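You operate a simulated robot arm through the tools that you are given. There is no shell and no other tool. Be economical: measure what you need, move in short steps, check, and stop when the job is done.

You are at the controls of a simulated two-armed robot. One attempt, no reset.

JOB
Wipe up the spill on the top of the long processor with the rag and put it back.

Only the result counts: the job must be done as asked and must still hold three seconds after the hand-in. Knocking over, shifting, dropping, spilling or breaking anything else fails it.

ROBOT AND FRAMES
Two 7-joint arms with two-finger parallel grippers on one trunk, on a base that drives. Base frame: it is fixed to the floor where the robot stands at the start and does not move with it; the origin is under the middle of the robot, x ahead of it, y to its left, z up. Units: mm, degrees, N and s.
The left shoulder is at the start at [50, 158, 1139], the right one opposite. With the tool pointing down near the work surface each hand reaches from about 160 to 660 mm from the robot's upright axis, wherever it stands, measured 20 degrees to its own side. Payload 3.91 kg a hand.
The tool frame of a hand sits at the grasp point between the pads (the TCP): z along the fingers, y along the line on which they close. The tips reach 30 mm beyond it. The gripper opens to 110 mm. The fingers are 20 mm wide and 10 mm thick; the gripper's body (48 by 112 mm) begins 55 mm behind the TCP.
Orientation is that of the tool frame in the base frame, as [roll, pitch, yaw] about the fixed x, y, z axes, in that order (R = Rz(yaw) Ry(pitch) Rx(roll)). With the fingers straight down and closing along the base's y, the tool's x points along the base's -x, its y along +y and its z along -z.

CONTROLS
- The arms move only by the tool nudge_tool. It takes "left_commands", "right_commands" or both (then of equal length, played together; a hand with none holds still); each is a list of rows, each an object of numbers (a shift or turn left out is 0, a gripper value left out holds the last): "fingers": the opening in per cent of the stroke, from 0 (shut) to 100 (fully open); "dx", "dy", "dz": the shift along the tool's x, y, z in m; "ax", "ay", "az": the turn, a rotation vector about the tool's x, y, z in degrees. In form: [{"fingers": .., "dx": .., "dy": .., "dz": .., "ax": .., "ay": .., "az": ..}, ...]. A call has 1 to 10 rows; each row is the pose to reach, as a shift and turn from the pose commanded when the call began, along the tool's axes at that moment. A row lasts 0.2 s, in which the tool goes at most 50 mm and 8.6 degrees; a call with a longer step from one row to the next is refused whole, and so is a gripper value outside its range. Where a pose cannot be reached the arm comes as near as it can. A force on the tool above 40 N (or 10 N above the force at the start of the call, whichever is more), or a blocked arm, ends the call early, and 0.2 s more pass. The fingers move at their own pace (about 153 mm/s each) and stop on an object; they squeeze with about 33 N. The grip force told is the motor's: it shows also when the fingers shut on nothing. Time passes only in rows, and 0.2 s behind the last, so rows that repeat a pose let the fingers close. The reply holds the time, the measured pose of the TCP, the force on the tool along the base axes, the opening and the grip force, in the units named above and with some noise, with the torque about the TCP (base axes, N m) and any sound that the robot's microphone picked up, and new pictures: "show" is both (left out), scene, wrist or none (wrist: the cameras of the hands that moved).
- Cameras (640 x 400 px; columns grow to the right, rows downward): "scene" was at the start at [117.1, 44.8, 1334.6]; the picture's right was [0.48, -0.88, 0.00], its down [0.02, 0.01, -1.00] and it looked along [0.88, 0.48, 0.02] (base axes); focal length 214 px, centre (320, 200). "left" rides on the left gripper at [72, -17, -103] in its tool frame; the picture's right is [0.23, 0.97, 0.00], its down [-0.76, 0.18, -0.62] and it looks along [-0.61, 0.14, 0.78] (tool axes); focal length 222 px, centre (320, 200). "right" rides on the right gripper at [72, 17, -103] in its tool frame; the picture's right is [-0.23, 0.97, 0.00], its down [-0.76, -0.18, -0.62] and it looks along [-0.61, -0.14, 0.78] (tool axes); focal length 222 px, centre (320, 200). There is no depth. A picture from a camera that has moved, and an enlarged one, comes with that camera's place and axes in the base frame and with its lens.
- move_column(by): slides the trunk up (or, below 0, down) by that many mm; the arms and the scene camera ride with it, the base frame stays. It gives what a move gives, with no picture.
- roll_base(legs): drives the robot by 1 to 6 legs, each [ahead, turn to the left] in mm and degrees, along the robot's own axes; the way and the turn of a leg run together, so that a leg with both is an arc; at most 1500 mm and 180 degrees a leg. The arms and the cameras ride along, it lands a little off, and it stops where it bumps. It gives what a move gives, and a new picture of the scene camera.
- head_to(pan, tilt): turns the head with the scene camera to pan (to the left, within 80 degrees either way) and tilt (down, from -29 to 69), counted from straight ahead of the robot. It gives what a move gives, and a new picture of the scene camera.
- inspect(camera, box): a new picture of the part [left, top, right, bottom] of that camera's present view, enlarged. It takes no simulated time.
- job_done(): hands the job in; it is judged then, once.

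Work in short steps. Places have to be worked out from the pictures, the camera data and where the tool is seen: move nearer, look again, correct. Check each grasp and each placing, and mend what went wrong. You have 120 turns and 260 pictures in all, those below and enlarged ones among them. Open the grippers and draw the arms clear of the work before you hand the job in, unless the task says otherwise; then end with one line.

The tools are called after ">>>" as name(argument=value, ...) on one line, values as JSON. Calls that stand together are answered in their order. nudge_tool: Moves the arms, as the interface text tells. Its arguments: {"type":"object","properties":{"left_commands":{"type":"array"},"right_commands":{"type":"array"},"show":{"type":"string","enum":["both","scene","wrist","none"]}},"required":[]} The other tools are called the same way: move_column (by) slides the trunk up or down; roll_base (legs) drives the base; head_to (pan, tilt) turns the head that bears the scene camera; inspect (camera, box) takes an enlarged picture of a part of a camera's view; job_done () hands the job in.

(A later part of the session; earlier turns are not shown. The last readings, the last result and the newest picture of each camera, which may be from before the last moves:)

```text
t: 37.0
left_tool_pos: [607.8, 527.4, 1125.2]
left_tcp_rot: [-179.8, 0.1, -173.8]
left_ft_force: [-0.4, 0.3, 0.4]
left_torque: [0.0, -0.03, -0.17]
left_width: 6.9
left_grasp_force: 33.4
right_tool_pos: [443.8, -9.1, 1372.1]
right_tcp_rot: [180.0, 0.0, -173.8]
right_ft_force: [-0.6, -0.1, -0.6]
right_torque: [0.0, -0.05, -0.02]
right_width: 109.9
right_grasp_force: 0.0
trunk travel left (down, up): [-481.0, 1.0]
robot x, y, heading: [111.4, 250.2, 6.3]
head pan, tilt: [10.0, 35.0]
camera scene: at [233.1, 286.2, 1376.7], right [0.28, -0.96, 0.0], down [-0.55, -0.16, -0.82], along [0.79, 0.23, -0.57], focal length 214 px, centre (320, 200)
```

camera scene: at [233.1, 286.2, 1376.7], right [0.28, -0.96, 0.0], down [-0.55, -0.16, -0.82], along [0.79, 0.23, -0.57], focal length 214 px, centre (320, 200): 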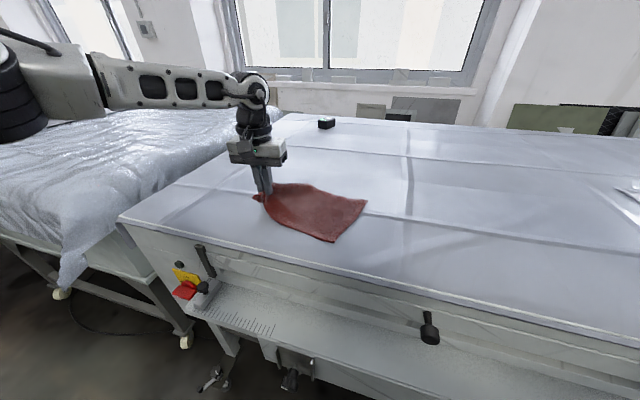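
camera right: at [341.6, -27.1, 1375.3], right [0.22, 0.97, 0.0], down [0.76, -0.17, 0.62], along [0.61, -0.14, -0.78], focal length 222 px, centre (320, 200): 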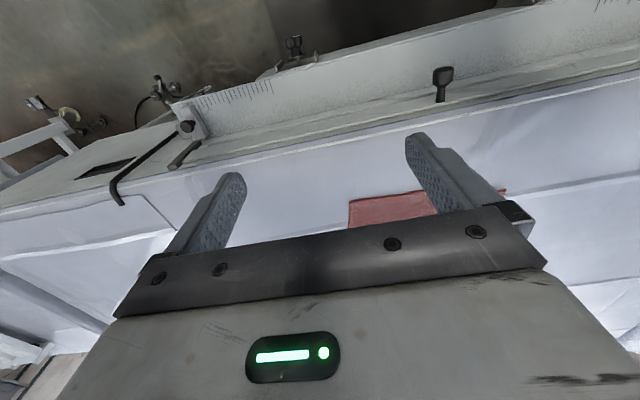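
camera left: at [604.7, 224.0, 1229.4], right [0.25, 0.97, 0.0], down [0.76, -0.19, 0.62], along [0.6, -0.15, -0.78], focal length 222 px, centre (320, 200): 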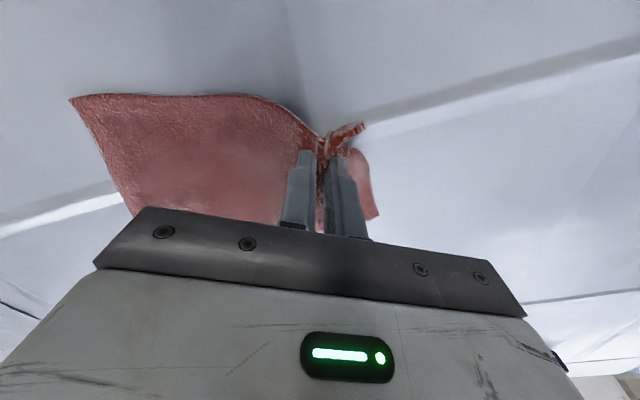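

The hand is now about 75 mm short of the spill in x. I drive ahead 70 mm gently.

>>> roll_base(legs=[[70, 0]])

>>> inspect(camera="scene", box=[160, 140, 400, 290])

```text
t: 38.0
left_tool_pos: [680.4, 535.6, 1126.0]
left_tcp_rot: [-179.9, 0.1, -173.8]
left_ft_force: [0.5, -0.3, -0.5]
left_torque: [0.0, 0.07, -0.11]
left_width: 6.8
left_grasp_force: 32.8
right_tool_pos: [515.1, -2.8, 1372.0]
right_tcp_rot: [-180.0, 0.0, -173.8]
right_ft_force: [0.5, 0.0, 0.3]
right_torque: [0.01, 0.07, 0.01]
right_width: 110.1
right_grasp_force: 0.0
trunk travel left (down, up): [-481.0, 1.0]
robot x, y, heading: [183.5, 262.5, 6.0]
head pan, tilt: [10.0, 35.0]
camera scene: at [305.0, 293.7, 1376.6], right [0.28, -0.96, 0.0], down [-0.55, -0.16, -0.82], along [0.79, 0.23, -0.57], focal length 214 px, centre (320, 200)
```

scene: 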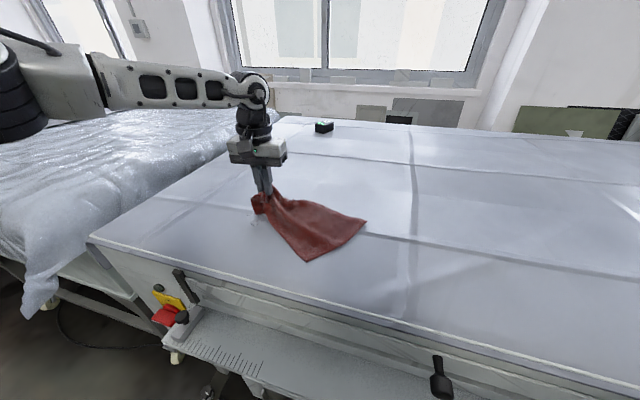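

```text
2.67 times, centred on (280, 215) of scene
camera zoom: at [305.0, 293.7, 1376.6], right [0.28, -0.96, 0.0], down [-0.55, -0.16, -0.82], along [0.79, 0.23, -0.57], focal length 572 px, centre (427, 160)
```

zoom: 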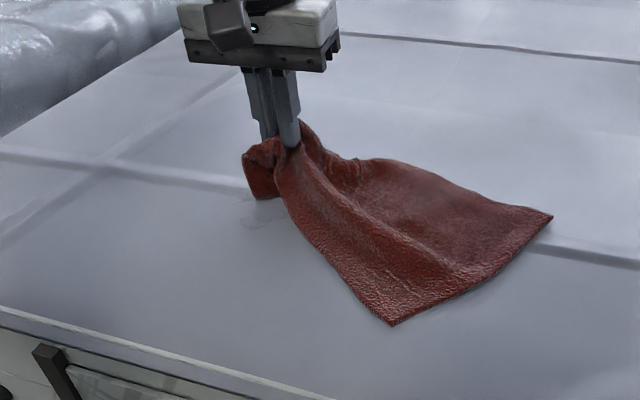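

The spill lies just below/left of the gripped bunch, around (665, 568). I lower until the bunch presses on the table next to it.

>>> nudge_tool(left_commands=[{"dz": 0.02, "dx": 0.01}, {"dz": 0.035, "dx": 0.02}, {"dz": 0.045, "dx": 0.02}, {"dz": 0.05, "dx": 0.02}, {"dz": 0.054, "dx": 0.02}])

```text
t: 39.2
left_tool_pos: [659.0, 533.1, 1073.5]
left_tcp_rot: [-179.9, 0.5, -173.8]
left_ft_force: [-3.5, -1.3, 18.8]
left_torque: [-0.03, 0.08, -0.15]
left_width: 7.1
left_grasp_force: 33.1
right_tool_pos: [512.2, -3.6, 1373.1]
right_tcp_rot: [180.0, 0.3, -173.8]
right_ft_force: [0.2, -0.9, 0.3]
right_torque: [0.03, 0.0, 0.0]
right_width: 110.0
right_grasp_force: 0.0
trunk travel left (down, up): [-481.0, 1.0]
robot x, y, heading: [180.5, 260.5, 6.0]
head pan, tilt: [10.0, 35.0]
camera scene: at [301.9, 292.6, 1377.3], right [0.28, -0.96, 0.0], down [-0.55, -0.16, -0.82], along [0.79, 0.23, -0.57], focal length 214 px, centre (320, 200)
camera left: at [588.9, 507.4, 1177.8], right [-0.33, 0.94, 0.0], down [0.73, 0.26, 0.63], along [0.59, 0.21, -0.78], focal length 222 px, centre (320, 200)
```

scene: 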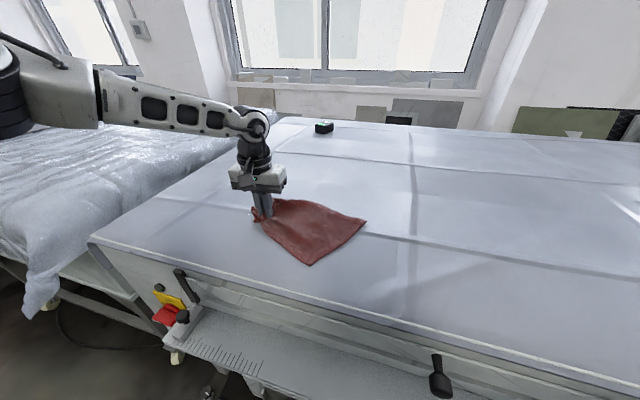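
left: 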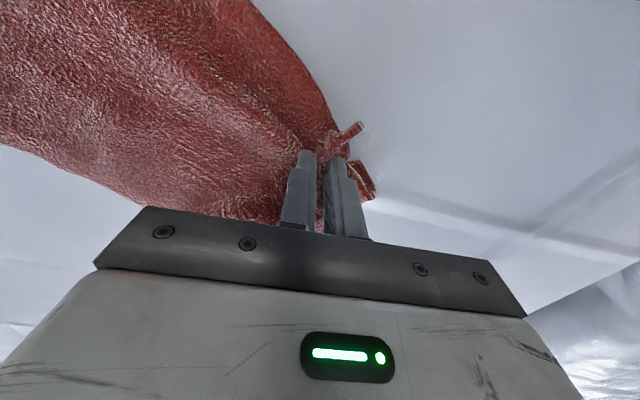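

Pressing at ~19 N. I wipe across the spill: strokes in y at successive x.

>>> nudge_tool(left_commands=[{"dy": 0.03}, {"dy": 0.06}, {"dy": 0.09}, {"dx": -0.02, "dy": 0.09}, {"dx": -0.02, "dy": 0.06}, {"dx": -0.02, "dy": 0.03}, {"dx": -0.035, "dy": 0.01}, {"dx": -0.035, "dy": 0.035}, {"dx": -0.035, "dy": 0.065}, {"dx": -0.035, "dy": 0.09}])

>>> inspect(camera="scene", box=[160, 140, 400, 290])

```text
t: 41.4
left_tool_pos: [684.9, 624.2, 1073.4]
left_tcp_rot: [-179.8, 0.3, -173.8]
left_ft_force: [0.5, -5.2, 16.1]
left_torque: [-0.16, 0.02, -0.12]
left_width: 6.9
left_grasp_force: 33.3
left hand out of reach, approached as far as the arm can: row 7
right_tool_pos: [513.5, -4.0, 1372.1]
right_tcp_rot: [179.9, 0.2, -173.7]
right_ft_force: [0.0, -0.2, -0.1]
right_torque: [0.02, -0.04, 0.03]
right_width: 110.0
right_grasp_force: 0.1
trunk travel left (down, up): [-481.0, 1.0]
robot x, y, heading: [183.6, 266.4, 6.2]
head pan, tilt: [10.0, 35.0]
camera scene: at [302.6, 292.2, 1377.0], right [0.28, -0.96, 0.0], down [-0.55, -0.16, -0.82], along [0.79, 0.23, -0.57], focal length 214 px, centre (320, 200)
camera left: at [615.5, 599.6, 1177.3], right [-0.33, 0.94, 0.0], down [0.73, 0.26, 0.63], along [0.59, 0.2, -0.78], focal length 222 px, centre (320, 200)
```

scene: 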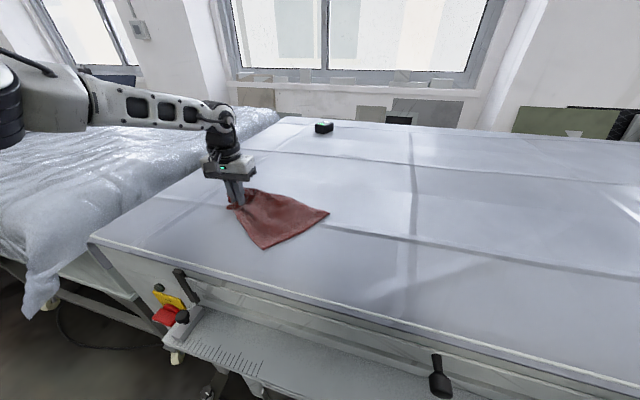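
left: 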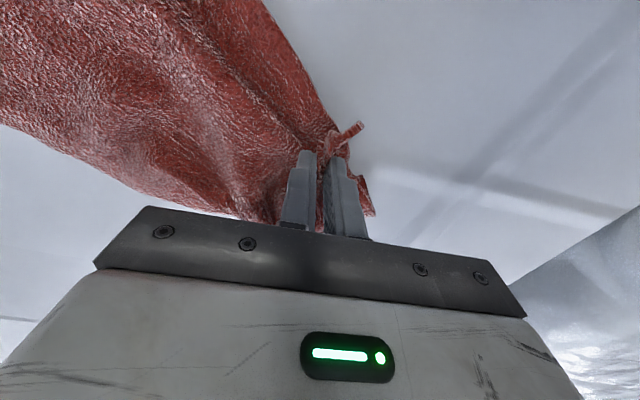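

```text
2.67 times, centred on (280, 215) of scene
camera zoom: at [302.6, 292.2, 1377.0], right [0.28, -0.96, 0.0], down [-0.55, -0.16, -0.82], along [0.79, 0.23, -0.57], focal length 572 px, centre (427, 160)
```

zoom: 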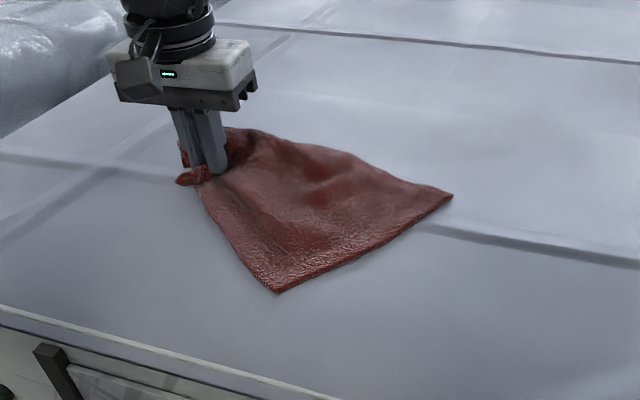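

The cloth lies over the spill now. A second set of strokes, ending drawn away to the left so the area becomes visible.

>>> nudge_tool(left_commands=[{"dx": 0.005, "dy": -0.03}, {"dx": 0.01, "dy": -0.06}, {"dx": 0.01, "dy": -0.09}, {"dx": 0.03, "dy": -0.09}, {"dx": 0.035, "dy": -0.06}, {"dx": 0.035, "dy": -0.03}, {"dx": 0.035, "dy": 0.0}, {"dx": 0.015, "dy": -0.025}, {"dx": 0.01, "dy": -0.055}, {"dx": 0.02, "dy": -0.025}], show="none")

>>> nudge_tool(left_commands=[{"dy": 0.03}, {"dy": 0.06}, {"dy": 0.09}, {"dy": 0.12}, {"dy": 0.14, "dz": -0.01}, {"dy": 0.14, "dz": -0.05}, {"dy": 0.14, "dz": -0.09}, {"dy": 0.14, "dz": -0.13}, {"dy": 0.14, "dz": -0.16}], show="scene")

>>> inspect(camera="scene", box=[160, 140, 400, 290])

```text
t: 43.6
left_tool_pos: [668.9, 599.3, 1073.1]
left_tcp_rot: [-179.9, 0.2, -173.9]
left_ft_force: [-0.5, -2.2, 10.7]
left_torque: [-0.11, -0.03, -0.12]
left_width: 7.1
left_grasp_force: 32.8
left hand out of reach, approached as far as the arm can: row 3
right_tool_pos: [512.3, -2.6, 1372.3]
right_tcp_rot: [179.9, 0.1, -173.7]
right_ft_force: [-0.6, -0.7, 0.8]
right_torque: [0.02, -0.02, 0.0]
right_width: 109.9
right_grasp_force: 0.0
trunk travel left (down, up): [-481.0, 1.0]
robot x, y, heading: [180.7, 263.7, 6.1]
head pan, tilt: [10.0, 35.0]
```

```text
t: 45.6
left_tool_pos: [646.6, 735.2, 1231.1]
left_tcp_rot: [-180.0, 0.1, -173.6]
left_ft_force: [-0.8, 0.0, 0.2]
left_torque: [0.0, -0.01, -0.15]
left_width: 6.8
left_grasp_force: 32.8
left hand out of reach, approached as far as the arm can: row 9
right_tool_pos: [515.3, -2.7, 1372.3]
right_tcp_rot: [179.9, 0.1, -173.8]
right_ft_force: [0.3, -0.6, 0.3]
right_torque: [0.0, -0.01, 0.01]
right_width: 110.1
right_grasp_force: 0.1
trunk travel left (down, up): [-481.0, 1.0]
robot x, y, heading: [181.2, 264.8, 6.2]
head pan, tilt: [10.0, 35.0]
camera scene: at [303.8, 293.3, 1376.7], right [0.28, -0.96, 0.0], down [-0.55, -0.16, -0.82], along [0.79, 0.23, -0.57], focal length 214 px, centre (320, 200)
```

scene: 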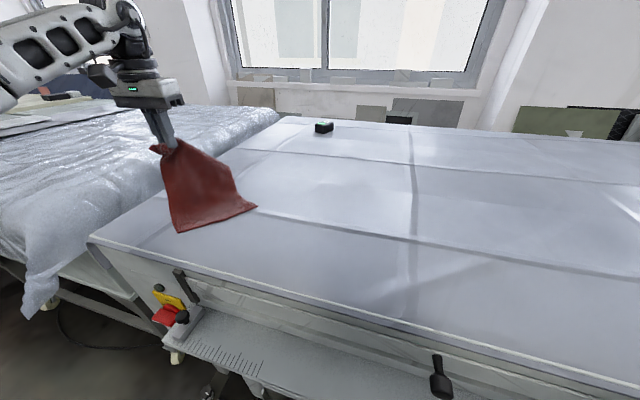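

```text
2.67 times, centred on (280, 215) of scene
camera zoom: at [303.8, 293.3, 1376.7], right [0.28, -0.96, 0.0], down [-0.55, -0.16, -0.82], along [0.79, 0.23, -0.57], focal length 572 px, centre (427, 160)
```

zoom: 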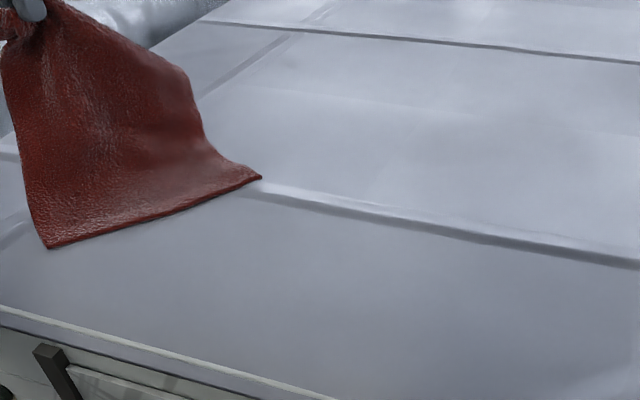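

The spill area looks clean. Now the return: turning right swings the rag back toward its place while it hangs; I do half the turn first and check.

>>> roll_base(legs=[[0, -35]])

>>> head_to(pan=40, tilt=35)

```text
t: 47.5
left_tool_pos: [822.7, 417.6, 1233.3]
left_tcp_rot: [179.9, 0.4, 154.4]
left_ft_force: [0.3, 0.7, -0.4]
left_torque: [0.02, 0.02, 0.15]
left_width: 7.3
left_grasp_force: 33.1
right_tool_pos: [319.7, -136.2, 1372.4]
right_tcp_rot: [179.9, 0.1, 154.4]
right_ft_force: [-0.1, 0.7, 0.2]
right_torque: [0.01, -0.01, -0.03]
right_width: 109.8
right_grasp_force: 0.0
trunk travel left (down, up): [-481.0, 1.0]
robot x, y, heading: [176.9, 265.2, -25.7]
head pan, tilt: [10.0, 35.0]
stopped in leg 1: the robot was blocked; the commanded pose is now the measured one
camera scene: at [296.9, 225.9, 1377.1], right [-0.27, -0.96, 0.0], down [-0.55, 0.16, -0.82], along [0.79, -0.22, -0.57], focal length 214 px, centre (320, 200)
```

scene: 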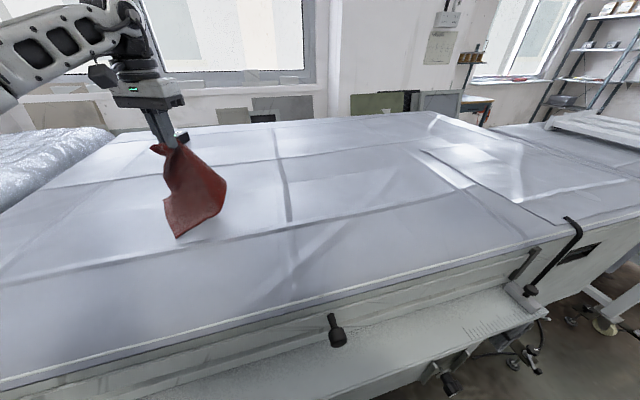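

```text
t: 48.5
left_tool_pos: [822.7, 419.0, 1232.5]
left_tcp_rot: [179.9, 0.3, 154.3]
left_ft_force: [-0.2, 0.8, 0.1]
left_torque: [-0.02, 0.03, 0.16]
left_width: 7.2
left_grasp_force: 32.7
right_tool_pos: [319.0, -136.1, 1372.6]
right_tcp_rot: [-180.0, 0.2, 154.1]
right_ft_force: [-0.1, 0.7, 0.2]
right_torque: [-0.04, -0.02, -0.04]
right_width: 110.0
right_grasp_force: 0.0
trunk travel left (down, up): [-481.0, 1.0]
robot x, y, heading: [182.4, 263.6, -25.5]
head pan, tilt: [40.0, 35.0]
camera scene: at [297.1, 271.9, 1377.0], right [0.24, -0.97, 0.0], down [-0.55, -0.14, -0.82], along [0.8, 0.2, -0.57], focal length 214 px, centre (320, 200)
```

scene: 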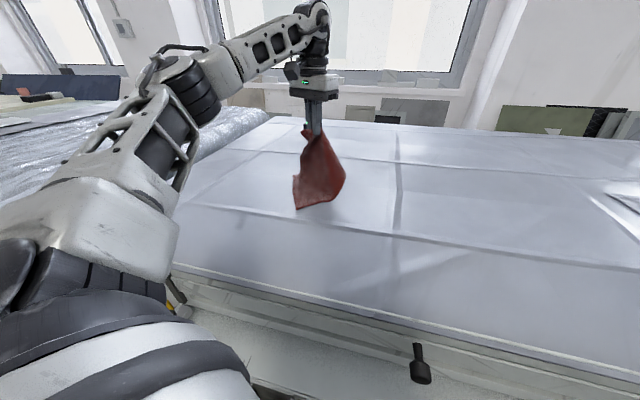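

The base bumped a corner while turning this close. I back off 90 mm, then continue the turn.

>>> roll_base(legs=[[-90, 0]])

>>> roll_base(legs=[[0, -36]])

```text
t: 49.6
left_tool_pos: [744.3, 455.5, 1231.5]
left_tcp_rot: [-180.0, 0.2, 154.2]
left_ft_force: [0.5, 0.3, 0.3]
left_torque: [0.0, -0.02, 0.2]
left_width: 7.1
left_grasp_force: 33.5
right_tool_pos: [240.1, -98.9, 1371.5]
right_tcp_rot: [179.9, -0.1, 154.1]
right_ft_force: [0.2, -0.1, 0.6]
right_torque: [-0.03, 0.04, -0.02]
right_width: 110.0
right_grasp_force: 0.0
trunk travel left (down, up): [-481.0, 1.0]
robot x, y, heading: [101.4, 303.7, -25.7]
head pan, tilt: [40.0, 35.0]
camera scene: at [219.1, 309.2, 1376.8], right [0.24, -0.97, 0.0], down [-0.56, -0.14, -0.82], along [0.79, 0.2, -0.57], focal length 214 px, centre (320, 200)
```

scene: 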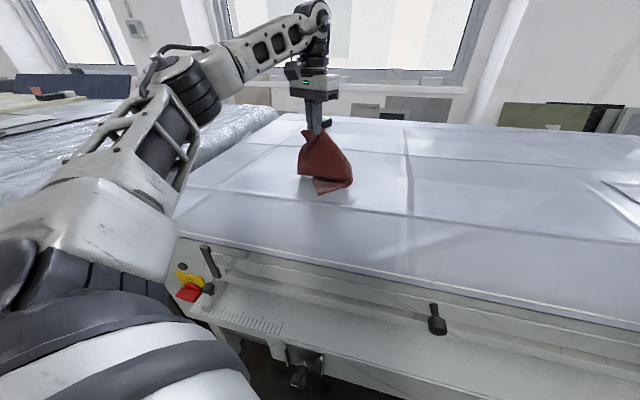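

```text
t: 51.7
left_tool_pos: [711.6, 48.0, 1230.8]
left_tcp_rot: [179.9, 0.1, 118.5]
left_ft_force: [-0.8, 0.6, 0.3]
left_torque: [-0.01, 0.02, 0.16]
left_width: 7.1
left_grasp_force: 33.0
right_tool_pos: [-20.2, -106.1, 1372.1]
right_tcp_rot: [179.9, 0.0, 118.3]
right_ft_force: [0.6, 1.1, 0.1]
right_torque: [0.0, 0.04, -0.05]
right_width: 109.8
right_grasp_force: 0.0
trunk travel left (down, up): [-481.0, 1.0]
robot x, y, heading: [101.3, 304.0, -61.6]
head pan, tilt: [40.0, 35.0]
camera scene: at [198.8, 236.8, 1376.7], right [-0.37, -0.93, 0.0], down [-0.53, 0.21, -0.82], along [0.76, -0.3, -0.57], focal length 214 px, centre (320, 200)
```

scene: 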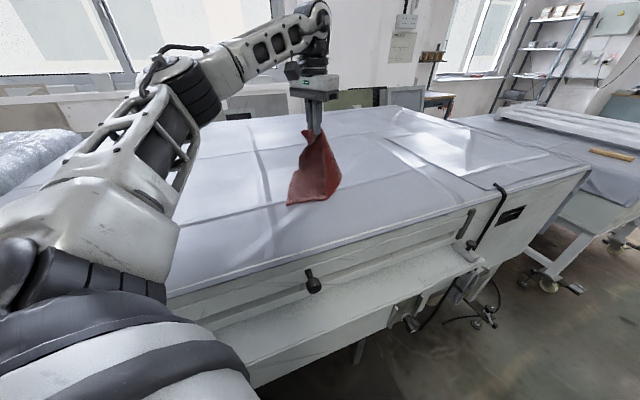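

Turn succeeded; the rag hangs near its place. I drive 90 mm ahead so the hand passes beyond the rag's right part, making room to lay it leftward.

>>> roll_base(legs=[[90, 0]])

>>> inspect(camera="scene", box=[200, 80, 440, 230])

```text
t: 52.8
left_tool_pos: [754.7, -30.8, 1231.0]
left_tcp_rot: [180.0, 0.0, 118.4]
left_ft_force: [-0.3, -0.1, -0.3]
left_torque: [0.01, -0.01, 0.17]
left_width: 7.1
left_grasp_force: 32.9
right_tool_pos: [21.9, -186.9, 1371.9]
right_tcp_rot: [180.0, 0.0, 118.4]
right_ft_force: [-0.4, -0.2, 0.1]
right_torque: [0.03, 0.01, -0.01]
right_width: 110.0
right_grasp_force: 0.1
trunk travel left (down, up): [-481.0, 1.0]
robot x, y, heading: [141.7, 225.8, -61.4]
head pan, tilt: [40.0, 35.0]
camera scene: at [242.2, 157.3, 1376.6], right [-0.37, -0.93, 0.0], down [-0.53, 0.21, -0.82], along [0.76, -0.3, -0.57], focal length 214 px, centre (320, 200)
```

scene: 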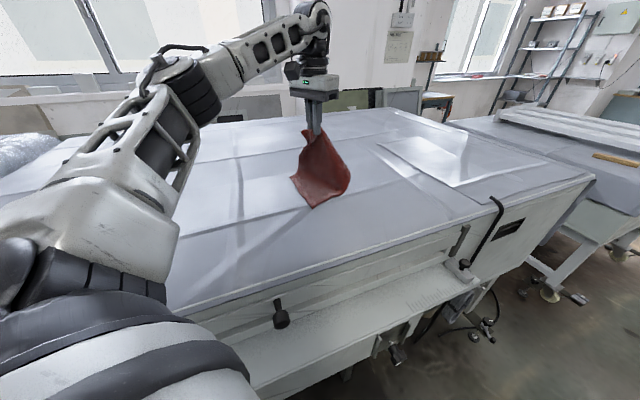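

```text
2.67 times, centred on (320, 155) of scene
camera zoom: at [242.2, 157.3, 1376.6], right [-0.37, -0.93, 0.0], down [-0.53, 0.21, -0.82], along [0.76, -0.3, -0.57], focal length 572 px, centre (320, 320)
```

zoom: 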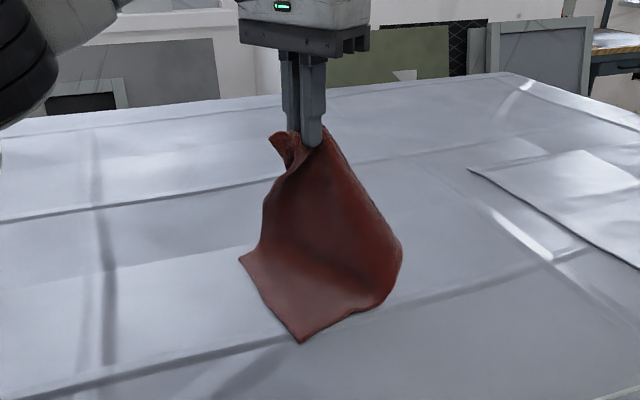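

I lay the rag: moving left toward its original corner while lowering and turning the tool back to the grasp yaw.

>>> nudge_tool(left_commands=[{"dx": 0.02, "dy": 0.003, "dz": 0.0}, {"dx": 0.045, "dy": 0.007, "dz": 0.01, "az": -4}, {"dx": 0.07, "dy": 0.011, "dz": 0.02, "az": -8}, {"dx": 0.095, "dy": 0.015, "dz": 0.035, "az": -12}, {"dx": 0.12, "dy": 0.02, "dz": 0.05, "az": -16}, {"dx": 0.145, "dy": 0.024, "dz": 0.065, "az": -20}, {"dx": 0.17, "dy": 0.028, "dz": 0.08, "az": -24}, {"dx": 0.195, "dy": 0.032, "dz": 0.095, "az": -28}, {"dx": 0.22, "dy": 0.036, "dz": 0.11, "az": -32}, {"dx": 0.247, "dy": 0.041, "dz": 0.12, "az": -34}])

>>> inspect(camera="scene", box=[160, 100, 400, 250])

```text
t: 55.0
left_tool_pos: [672.5, 208.5, 1110.2]
left_tcp_rot: [180.0, 0.2, 152.3]
left_ft_force: [0.0, -0.1, -1.0]
left_torque: [-0.01, 0.02, -0.15]
left_width: 7.1
left_grasp_force: 32.5
right_tool_pos: [21.7, -185.0, 1372.6]
right_tcp_rot: [179.9, -0.1, 118.4]
right_ft_force: [0.5, 0.1, -0.2]
right_torque: [-0.01, -0.01, -0.02]
right_width: 109.8
right_grasp_force: 0.0
trunk travel left (down, up): [-481.0, 1.0]
robot x, y, heading: [143.8, 223.4, -61.7]
head pan, tilt: [40.0, 35.0]
camera scene: at [241.7, 158.6, 1376.8], right [-0.37, -0.93, 0.0], down [-0.53, 0.21, -0.82], along [0.76, -0.3, -0.57], focal length 214 px, centre (320, 200)
camera left: at [601.6, 226.0, 1214.2], right [0.25, 0.97, 0.0], down [0.76, -0.19, 0.63], along [0.61, -0.16, -0.78], focal length 222 px, centre (320, 200)
```

scene: 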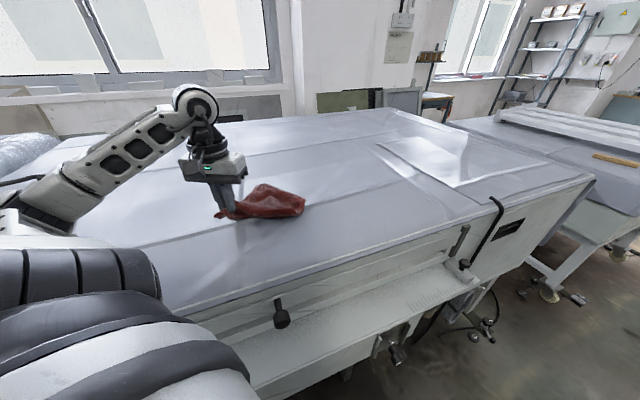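
left: 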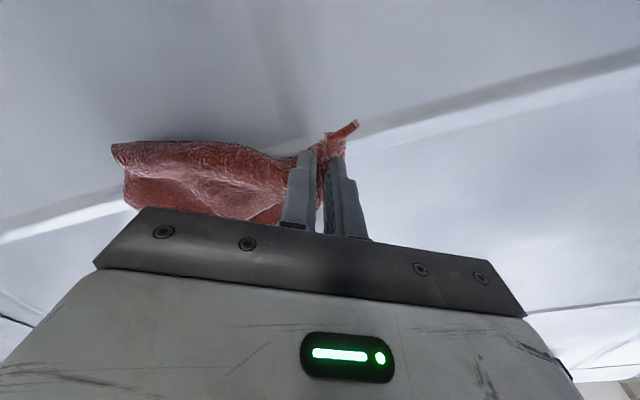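

```text
2.67 times, centred on (280, 175) of scene
camera zoom: at [241.7, 158.6, 1376.8], right [-0.37, -0.93, 0.0], down [-0.53, 0.21, -0.82], along [0.76, -0.3, -0.57], focal length 572 px, centre (427, 267)
```

zoom: 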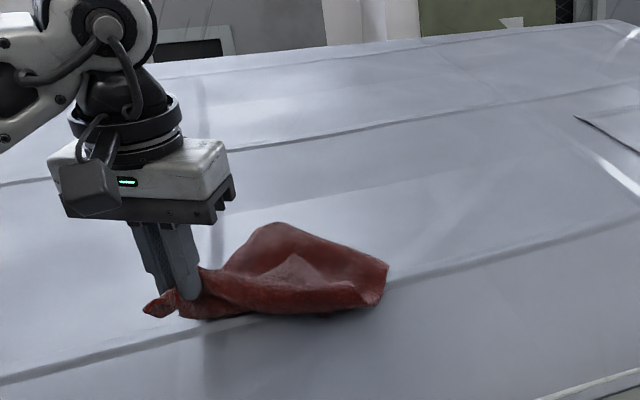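

The rag is down near its place but folded under itself. I pick it up again and will start the laying drag from farther right, so the cloth straightens out behind the hand.

>>> nudge_tool(left_commands=[{"dx": -0.01, "dz": -0.03, "az": 4}, {"dx": -0.03, "dy": -0.01, "dz": -0.06, "az": 8}, {"dx": -0.055, "dy": -0.03, "dz": -0.08, "az": 12}, {"dx": -0.08, "dy": -0.05, "dz": -0.1, "az": 16}, {"dx": -0.105, "dy": -0.075, "dz": -0.12, "az": 20}, {"dx": -0.125, "dy": -0.105, "dz": -0.12, "az": 24}, {"dx": -0.145, "dy": -0.13, "dz": -0.12, "az": 28}, {"dx": -0.165, "dy": -0.155, "dz": -0.12, "az": 32}, {"dx": -0.182, "dy": -0.174, "dz": -0.12, "az": 34}], show="none")

>>> roll_base(legs=[[0, -25]])

```text
t: 57.0
left_tool_pos: [754.8, -31.4, 1229.6]
left_tcp_rot: [179.8, 0.0, 118.7]
left_ft_force: [-0.2, -0.4, -0.6]
left_torque: [0.02, 0.02, 0.12]
left_width: 6.8
left_grasp_force: 33.3
right_tool_pos: [24.3, -186.3, 1372.1]
right_tcp_rot: [-179.8, -0.1, 118.4]
right_ft_force: [-0.6, -0.5, -0.1]
right_torque: [0.01, 0.02, -0.01]
right_width: 110.0
right_grasp_force: 0.0
trunk travel left (down, up): [-481.0, 1.0]
robot x, y, heading: [141.2, 223.8, -61.7]
head pan, tilt: [40.0, 35.0]
```

```text
t: 58.7
left_tool_pos: [584.6, -268.0, 1230.8]
left_tcp_rot: [180.0, 0.2, 93.2]
left_ft_force: [-0.3, -0.4, 0.7]
left_torque: [0.03, -0.03, 0.15]
left_width: 6.9
left_grasp_force: 32.6
right_tool_pos: [-140.9, -95.7, 1372.4]
right_tcp_rot: [179.8, 0.0, 93.0]
right_ft_force: [-0.2, 0.6, 0.0]
right_torque: [-0.05, -0.04, 0.0]
right_width: 110.1
right_grasp_force: 0.0
trunk travel left (down, up): [-481.0, 1.0]
robot x, y, heading: [141.8, 222.9, -86.9]
head pan, tilt: [40.0, 35.0]
camera scene: at [202.9, 121.4, 1376.7], right [-0.73, -0.68, 0.0], down [-0.39, 0.42, -0.82], along [0.56, -0.6, -0.57], focal length 214 px, centre (320, 200)
```

scene: 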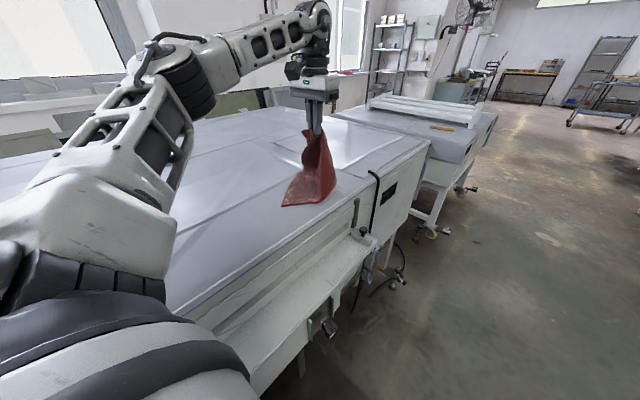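

Now lower to ~1140 and drag left by turning the base back 25°.

>>> nudge_tool(left_commands=[{"dx": 0.02, "dz": 0.02}, {"dx": 0.04, "dz": 0.04}, {"dx": 0.06, "dz": 0.06}, {"dx": 0.08, "dz": 0.08}, {"dx": 0.1, "dz": 0.09}], show="none")

>>> roll_base(legs=[[0, 25]])

>>> inspect(camera="scene", box=[160, 80, 440, 255])

```text
t: 59.9
left_tool_pos: [579.4, -166.3, 1139.9]
left_tcp_rot: [-179.8, 0.4, 93.3]
left_ft_force: [-0.4, 0.1, 0.0]
left_torque: [-0.02, 0.0, 0.14]
left_width: 6.9
left_grasp_force: 32.9
right_tool_pos: [-141.0, -94.7, 1371.8]
right_tcp_rot: [-180.0, 0.0, 93.2]
right_ft_force: [-0.4, 0.0, 0.7]
right_torque: [-0.03, 0.01, 0.01]
right_width: 109.8
right_grasp_force: 0.0
trunk travel left (down, up): [-481.0, 1.0]
robot x, y, heading: [141.0, 226.3, -86.9]
head pan, tilt: [40.0, 35.0]
```

```text
t: 61.6
left_tool_pos: [703.8, 55.1, 1139.9]
left_tcp_rot: [179.9, 0.2, 118.3]
left_ft_force: [-0.6, 0.2, -1.2]
left_torque: [0.0, -0.02, -0.16]
left_width: 7.0
left_grasp_force: 32.9
right_tool_pos: [20.2, -183.3, 1371.7]
right_tcp_rot: [179.9, 0.0, 118.1]
right_ft_force: [0.6, 0.6, -0.3]
right_torque: [-0.01, 0.01, -0.04]
right_width: 110.1
right_grasp_force: 0.1
trunk travel left (down, up): [-481.0, 1.0]
robot x, y, heading: [141.2, 221.8, -62.1]
head pan, tilt: [40.0, 35.0]
camera scene: at [241.7, 157.8, 1376.7], right [-0.37, -0.93, 0.0], down [-0.53, 0.21, -0.82], along [0.76, -0.31, -0.57], focal length 214 px, centre (320, 200)
```

scene: 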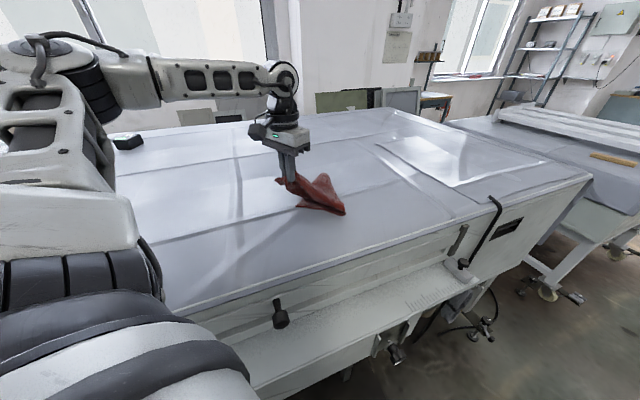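

```text
2.29 times, centred on (300, 168) of scene
camera zoom: at [241.7, 157.8, 1376.7], right [-0.37, -0.93, 0.0], down [-0.53, 0.21, -0.82], along [0.76, -0.31, -0.57], focal length 490 px, centre (366, 274)
```

zoom: 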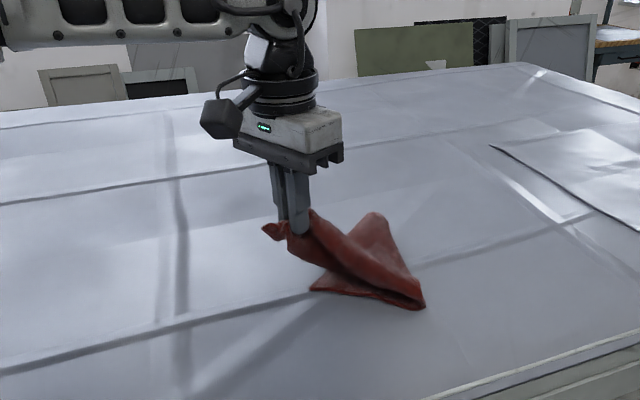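

The cloth follows but is folded lengthwise. I drag on to the original corner spot, lower, and release; then I can tug individual corners to spread it.

>>> nudge_tool(left_commands=[{"dx": 0.025, "dy": 0.007, "dz": 0.01, "az": -5}, {"dx": 0.05, "dy": 0.014, "dz": 0.02, "az": -10}, {"dx": 0.075, "dy": 0.021, "dz": 0.03, "az": -15}, {"dx": 0.1, "dy": 0.028, "dz": 0.042, "az": -20}, {"dx": 0.125, "dy": 0.036, "dz": 0.054, "az": -26}, {"dx": 0.148, "dy": 0.044, "dz": 0.062, "az": -34}, {"dx": 0.148, "dy": 0.044, "dz": 0.065, "az": -34}])

>>> inspect(camera="scene", box=[160, 100, 400, 250])

```text
t: 63.2
left_tool_pos: [672.5, 205.1, 1075.4]
left_tcp_rot: [-179.9, 0.2, 152.3]
left_ft_force: [-0.6, -1.0, 4.0]
left_torque: [-0.05, -0.04, -0.17]
left_width: 6.8
left_grasp_force: 32.8
right_tool_pos: [18.9, -185.2, 1372.5]
right_tcp_rot: [179.9, 0.0, 118.1]
right_ft_force: [0.4, -0.5, 0.0]
right_torque: [-0.01, 0.0, 0.0]
right_width: 110.2
right_grasp_force: 0.1
trunk travel left (down, up): [-481.0, 1.0]
robot x, y, heading: [141.8, 221.9, -62.1]
head pan, tilt: [40.0, 35.0]
camera scene: at [241.1, 157.4, 1376.8], right [-0.37, -0.93, 0.0], down [-0.53, 0.21, -0.82], along [0.76, -0.31, -0.57], focal length 214 px, centre (320, 200)
camera left: at [600.3, 224.3, 1179.9], right [0.25, 0.97, 0.0], down [0.76, -0.19, 0.63], along [0.61, -0.16, -0.78], focal length 222 px, centre (320, 200)
```

scene: 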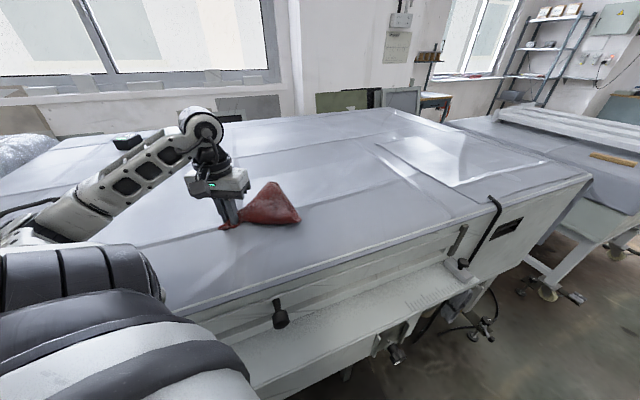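
left: 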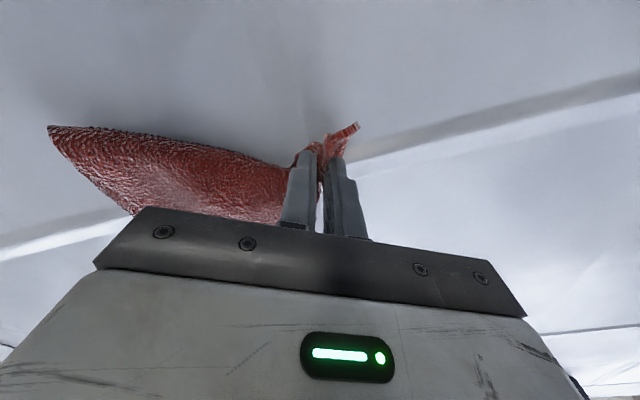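

```text
2.67 times, centred on (280, 175) of scene
camera zoom: at [241.1, 157.4, 1376.8], right [-0.37, -0.93, 0.0], down [-0.53, 0.21, -0.82], along [0.76, -0.31, -0.57], focal length 572 px, centre (427, 267)
```

zoom: 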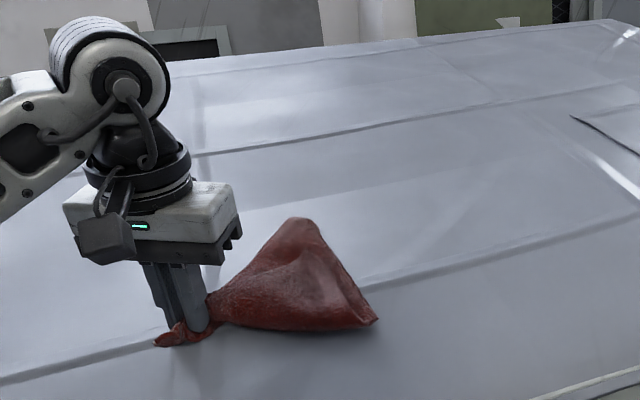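

The fold came from reversing direction with a partly hanging cloth. I'll lift it nearly free of the table (hand drawn in, ~1370 high), carry it right, and lay it with one long drag in the proper direction.

>>> nudge_tool(left_commands=[{"dz": -0.04}, {"dz": -0.08}, {"dz": -0.11, "dx": 0.01, "dy": -0.02}, {"dz": -0.14, "dx": 0.025, "dy": -0.035}, {"dz": -0.17, "dx": 0.04, "dy": -0.05}, {"dz": -0.2, "dx": 0.055, "dy": -0.065}, {"dz": -0.23, "dx": 0.07, "dy": -0.08}, {"dz": -0.26, "dx": 0.08, "dy": -0.095}, {"dz": -0.285, "dx": 0.085, "dy": -0.1}, {"dz": -0.3, "dx": 0.085, "dy": -0.1}], show="scene")

```text
t: 65.4
left_tool_pos: [596.1, 154.5, 1190.3]
left_tcp_rot: [-179.7, 0.2, 152.2]
left_ft_force: [-0.2, -0.1, -0.7]
left_torque: [0.0, 0.0, -0.15]
left_width: 6.9
left_grasp_force: 33.4
left hand out of reach, approached as far as the arm can: row 3, 4, 5, 6, 7, 8, 9, 10
right_tool_pos: [19.8, -184.2, 1371.9]
right_tcp_rot: [-180.0, -0.1, 118.2]
right_ft_force: [0.0, -0.3, -0.3]
right_torque: [0.0, -0.03, -0.01]
right_width: 110.1
right_grasp_force: 0.1
trunk travel left (down, up): [-481.0, 1.0]
robot x, y, heading: [144.0, 223.4, -61.9]
head pan, tilt: [40.0, 35.0]
camera scene: at [241.5, 157.6, 1376.7], right [-0.37, -0.93, 0.0], down [-0.53, 0.21, -0.82], along [0.76, -0.31, -0.57], focal length 214 px, centre (320, 200)
```

scene: 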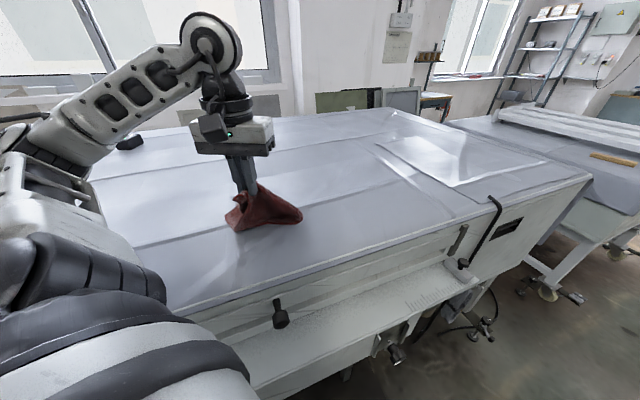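

Height is limited by the tool yaw; I rotate the tool back to the robot-aligned yaw and raise further.

>>> nudge_tool(left_commands=[{"az": 8}, {"az": 16}, {"az": 24}, {"az": 34}, {"az": 34, "dz": -0.03}, {"az": 34, "dz": -0.06}, {"az": 34, "dz": -0.09}, {"az": 34, "dz": -0.12}, {"az": 34, "dz": -0.15}, {"az": 34, "dz": -0.18}], show="scene")

```text
refused: row 4 steps farther than a row can; nothing moved
```

>>> nudge_tool(left_commands=[{"az": 8}, {"az": 16}, {"az": 24}, {"az": 32}, {"az": 34, "dz": -0.03}, {"az": 34, "dz": -0.06}, {"az": 34, "dz": -0.09}, {"az": 34, "dz": -0.12}, {"az": 34, "dz": -0.15}, {"az": 34, "dz": -0.18}], show="scene")

```text
t: 67.6
left_tool_pos: [593.8, 149.1, 1373.1]
left_tcp_rot: [180.0, 0.2, 118.3]
left_ft_force: [0.6, -0.2, -0.5]
left_torque: [0.0, -0.04, 0.15]
left_width: 7.2
left_grasp_force: 33.1
right_tool_pos: [20.5, -184.3, 1372.6]
right_tcp_rot: [-180.0, 0.1, 118.0]
right_ft_force: [0.0, -0.1, 0.1]
right_torque: [0.03, -0.03, 0.0]
right_width: 110.1
right_grasp_force: 0.0
trunk travel left (down, up): [-481.0, 1.0]
robot x, y, heading: [145.7, 228.2, -61.8]
head pan, tilt: [40.0, 35.0]
camera scene: at [240.7, 157.5, 1376.7], right [-0.37, -0.93, 0.0], down [-0.53, 0.21, -0.82], along [0.76, -0.31, -0.57], focal length 214 px, centre (320, 200)
```

scene: 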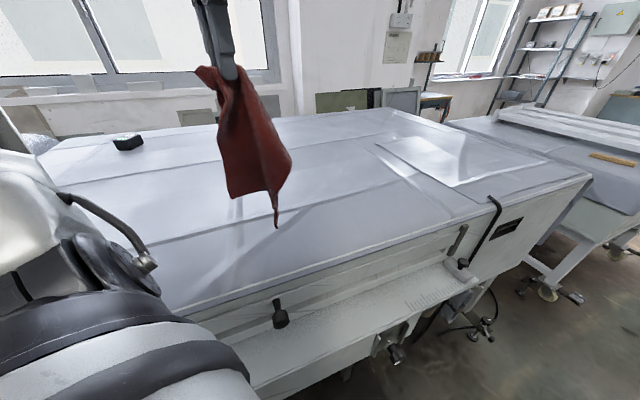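

The rag now hangs freely. I turn to face along the edge, drive right ~270 mm, then turn partly back.

>>> roll_base(legs=[[0, -28], [260, 0]])

>>> roll_base(legs=[[0, 20]])

```text
t: 70.8
left_tool_pos: [504.4, -310.9, 1373.9]
left_tcp_rot: [-180.0, 0.3, 90.1]
left_ft_force: [0.2, -0.1, -0.4]
left_torque: [-0.01, 0.01, 0.12]
left_width: 7.0
left_grasp_force: 33.1
right_tool_pos: [-159.9, -335.1, 1371.6]
right_tcp_rot: [179.9, -0.1, 90.0]
right_ft_force: [-0.9, -1.1, 0.3]
right_torque: [0.02, 0.04, 0.0]
right_width: 109.8
right_grasp_force: 0.1
trunk travel left (down, up): [-481.0, 1.0]
robot x, y, heading: [140.1, -30.3, -90.0]
head pan, tilt: [40.0, 35.0]
camera scene: at [196.2, -137.7, 1376.7], right [-0.77, -0.64, 0.0], down [-0.37, 0.44, -0.82], along [0.52, -0.63, -0.57], focal length 214 px, centre (320, 200)
```

scene: 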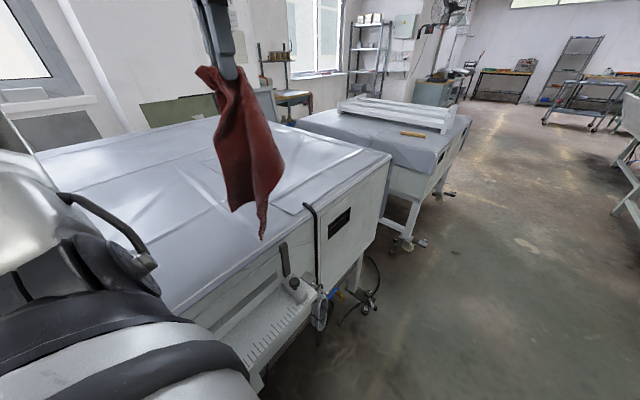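

```text
t: 72.3
left_tool_pos: [579.4, -168.6, 1373.4]
left_tcp_rot: [-179.9, 0.2, 110.0]
left_ft_force: [0.2, -0.4, -0.8]
left_torque: [0.01, 0.03, -0.15]
left_width: 6.9
left_grasp_force: 33.1
right_tool_pos: [-37.3, -417.9, 1371.9]
right_tcp_rot: [180.0, 0.1, 110.0]
right_ft_force: [-0.3, 0.0, 0.1]
right_torque: [0.02, 0.01, -0.01]
right_width: 110.0
right_grasp_force: 0.0
trunk travel left (down, up): [-481.0, 1.0]
robot x, y, heading: [137.3, -28.7, -70.0]
head pan, tilt: [40.0, 35.0]
camera scene: at [230.0, -110.9, 1376.7], right [-0.5, -0.87, 0.0], down [-0.5, 0.29, -0.82], along [0.71, -0.41, -0.57], focal length 214 px, centre (320, 200)
```

scene: 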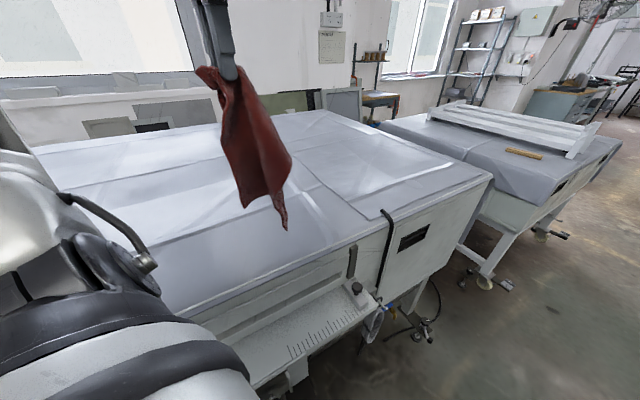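

Everything is clear. Now I lay the rag outward: lowering while extending to about (745, −60).

>>> nudge_tool(left_commands=[{"dx": 0.002, "dy": 0.015, "dz": 0.02}, {"dx": 0.005, "dy": 0.032, "dz": 0.045}, {"dx": 0.009, "dy": 0.05, "dz": 0.07}, {"dx": 0.013, "dy": 0.07, "dz": 0.1}, {"dx": 0.018, "dy": 0.09, "dz": 0.13}, {"dx": 0.023, "dy": 0.11, "dz": 0.16}, {"dx": 0.028, "dy": 0.132, "dz": 0.19}, {"dx": 0.034, "dy": 0.155, "dz": 0.22}, {"dx": 0.04, "dy": 0.175, "dz": 0.245}, {"dx": 0.046, "dy": 0.193, "dz": 0.26}], show="scene")

>>> inspect(camera="scene", box=[180, 80, 420, 230])

```text
t: 74.5
left_tool_pos: [699.2, -110.3, 1145.3]
left_tcp_rot: [180.0, 0.2, 110.1]
left_ft_force: [-0.3, -0.5, -0.3]
left_torque: [-0.01, -0.03, -0.14]
left_width: 7.0
left_grasp_force: 32.8
left hand out of reach, approached as far as the arm can: row 8, 9, 10
right_tool_pos: [-37.9, -418.6, 1371.6]
right_tcp_rot: [179.8, 0.1, 110.0]
right_ft_force: [0.0, 0.9, 0.2]
right_torque: [0.0, -0.01, -0.01]
right_width: 109.9
right_grasp_force: 0.1
trunk travel left (down, up): [-481.0, 1.0]
robot x, y, heading: [141.1, -29.5, -70.3]
head pan, tilt: [40.0, 35.0]
camera scene: at [229.0, -110.8, 1376.8], right [-0.5, -0.87, 0.0], down [-0.5, 0.29, -0.82], along [0.71, -0.41, -0.57], focal length 214 px, centre (320, 200)
```

scene: 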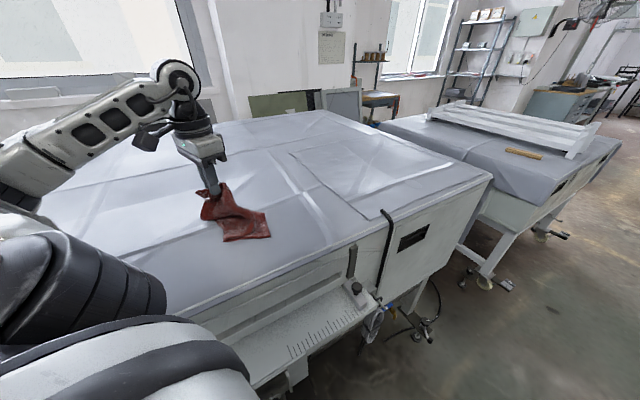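

```text
2.67 times, centred on (300, 155) of scene
camera zoom: at [229.0, -110.8, 1376.8], right [-0.5, -0.87, 0.0], down [-0.5, 0.29, -0.82], along [0.71, -0.41, -0.57], focal length 572 px, centre (373, 320)
```

zoom: 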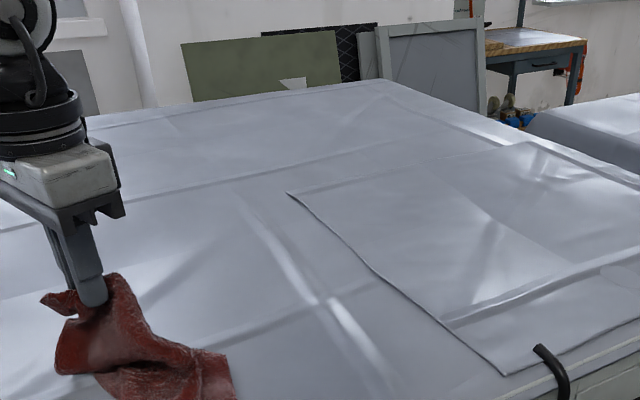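

Now lower a bit and drag along the arc by turning the base 30° left.

>>> nudge_tool(left_commands=[{"dz": 0.015, "dx": 0.01}, {"dz": 0.03, "dx": 0.02}], show="none")

>>> roll_base(legs=[[0, 29]])

>>> inspect(camera="scene", box=[120, 100, 400, 275])

```text
t: 75.1
left_tool_pos: [691.1, -95.2, 1115.5]
left_tcp_rot: [180.0, 0.2, 110.0]
left_ft_force: [-0.2, -0.3, 0.0]
left_torque: [0.02, -0.03, -0.16]
left_width: 6.5
left_grasp_force: 32.9
left hand out of reach, approached as far as the arm can: row 2
right_tool_pos: [-37.5, -418.2, 1371.9]
right_tcp_rot: [-179.9, 0.0, 110.1]
right_ft_force: [0.0, 0.2, -1.0]
right_torque: [0.0, -0.02, 0.03]
right_width: 110.3
right_grasp_force: 0.0
trunk travel left (down, up): [-481.0, 1.0]
robot x, y, heading: [142.2, -27.2, -70.0]
head pan, tilt: [40.0, 35.0]
```

```text
t: 77.0
left_tool_pos: [650.7, 186.3, 1115.9]
left_tcp_rot: [179.9, 0.2, 139.9]
left_ft_force: [0.0, 0.3, -0.3]
left_torque: [0.0, 0.03, -0.13]
left_width: 7.0
left_grasp_force: 32.7
right_tool_pos: [177.1, -456.1, 1371.6]
right_tcp_rot: [180.0, -0.1, 139.7]
right_ft_force: [1.0, 0.6, 0.8]
right_torque: [-0.04, -0.03, -0.02]
right_width: 110.1
right_grasp_force: 0.0
trunk travel left (down, up): [-481.0, 1.0]
robot x, y, heading: [140.2, -28.8, -40.6]
head pan, tilt: [40.0, 35.0]
camera scene: at [258.5, -55.6, 1376.7], right [-0.01, -1.0, 0.0], down [-0.57, 0.0, -0.82], along [0.82, -0.01, -0.57], focal length 214 px, centre (320, 200)
```

scene: 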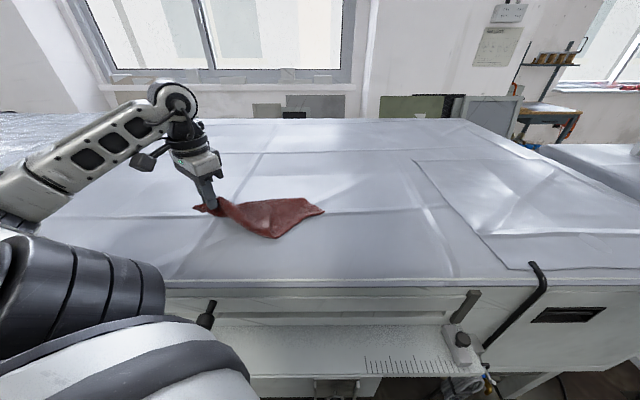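

```text
2.29 times, centred on (260, 188) of scene
camera zoom: at [258.5, -55.6, 1376.7], right [-0.01, -1.0, 0.0], down [-0.57, 0.0, -0.82], along [0.82, -0.01, -0.57], focal length 490 px, centre (457, 229)
```

zoom: 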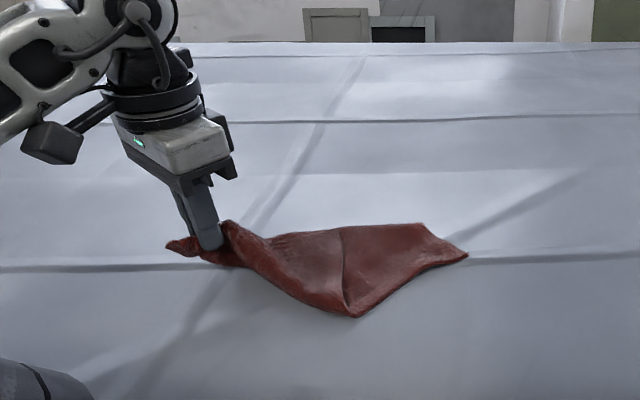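

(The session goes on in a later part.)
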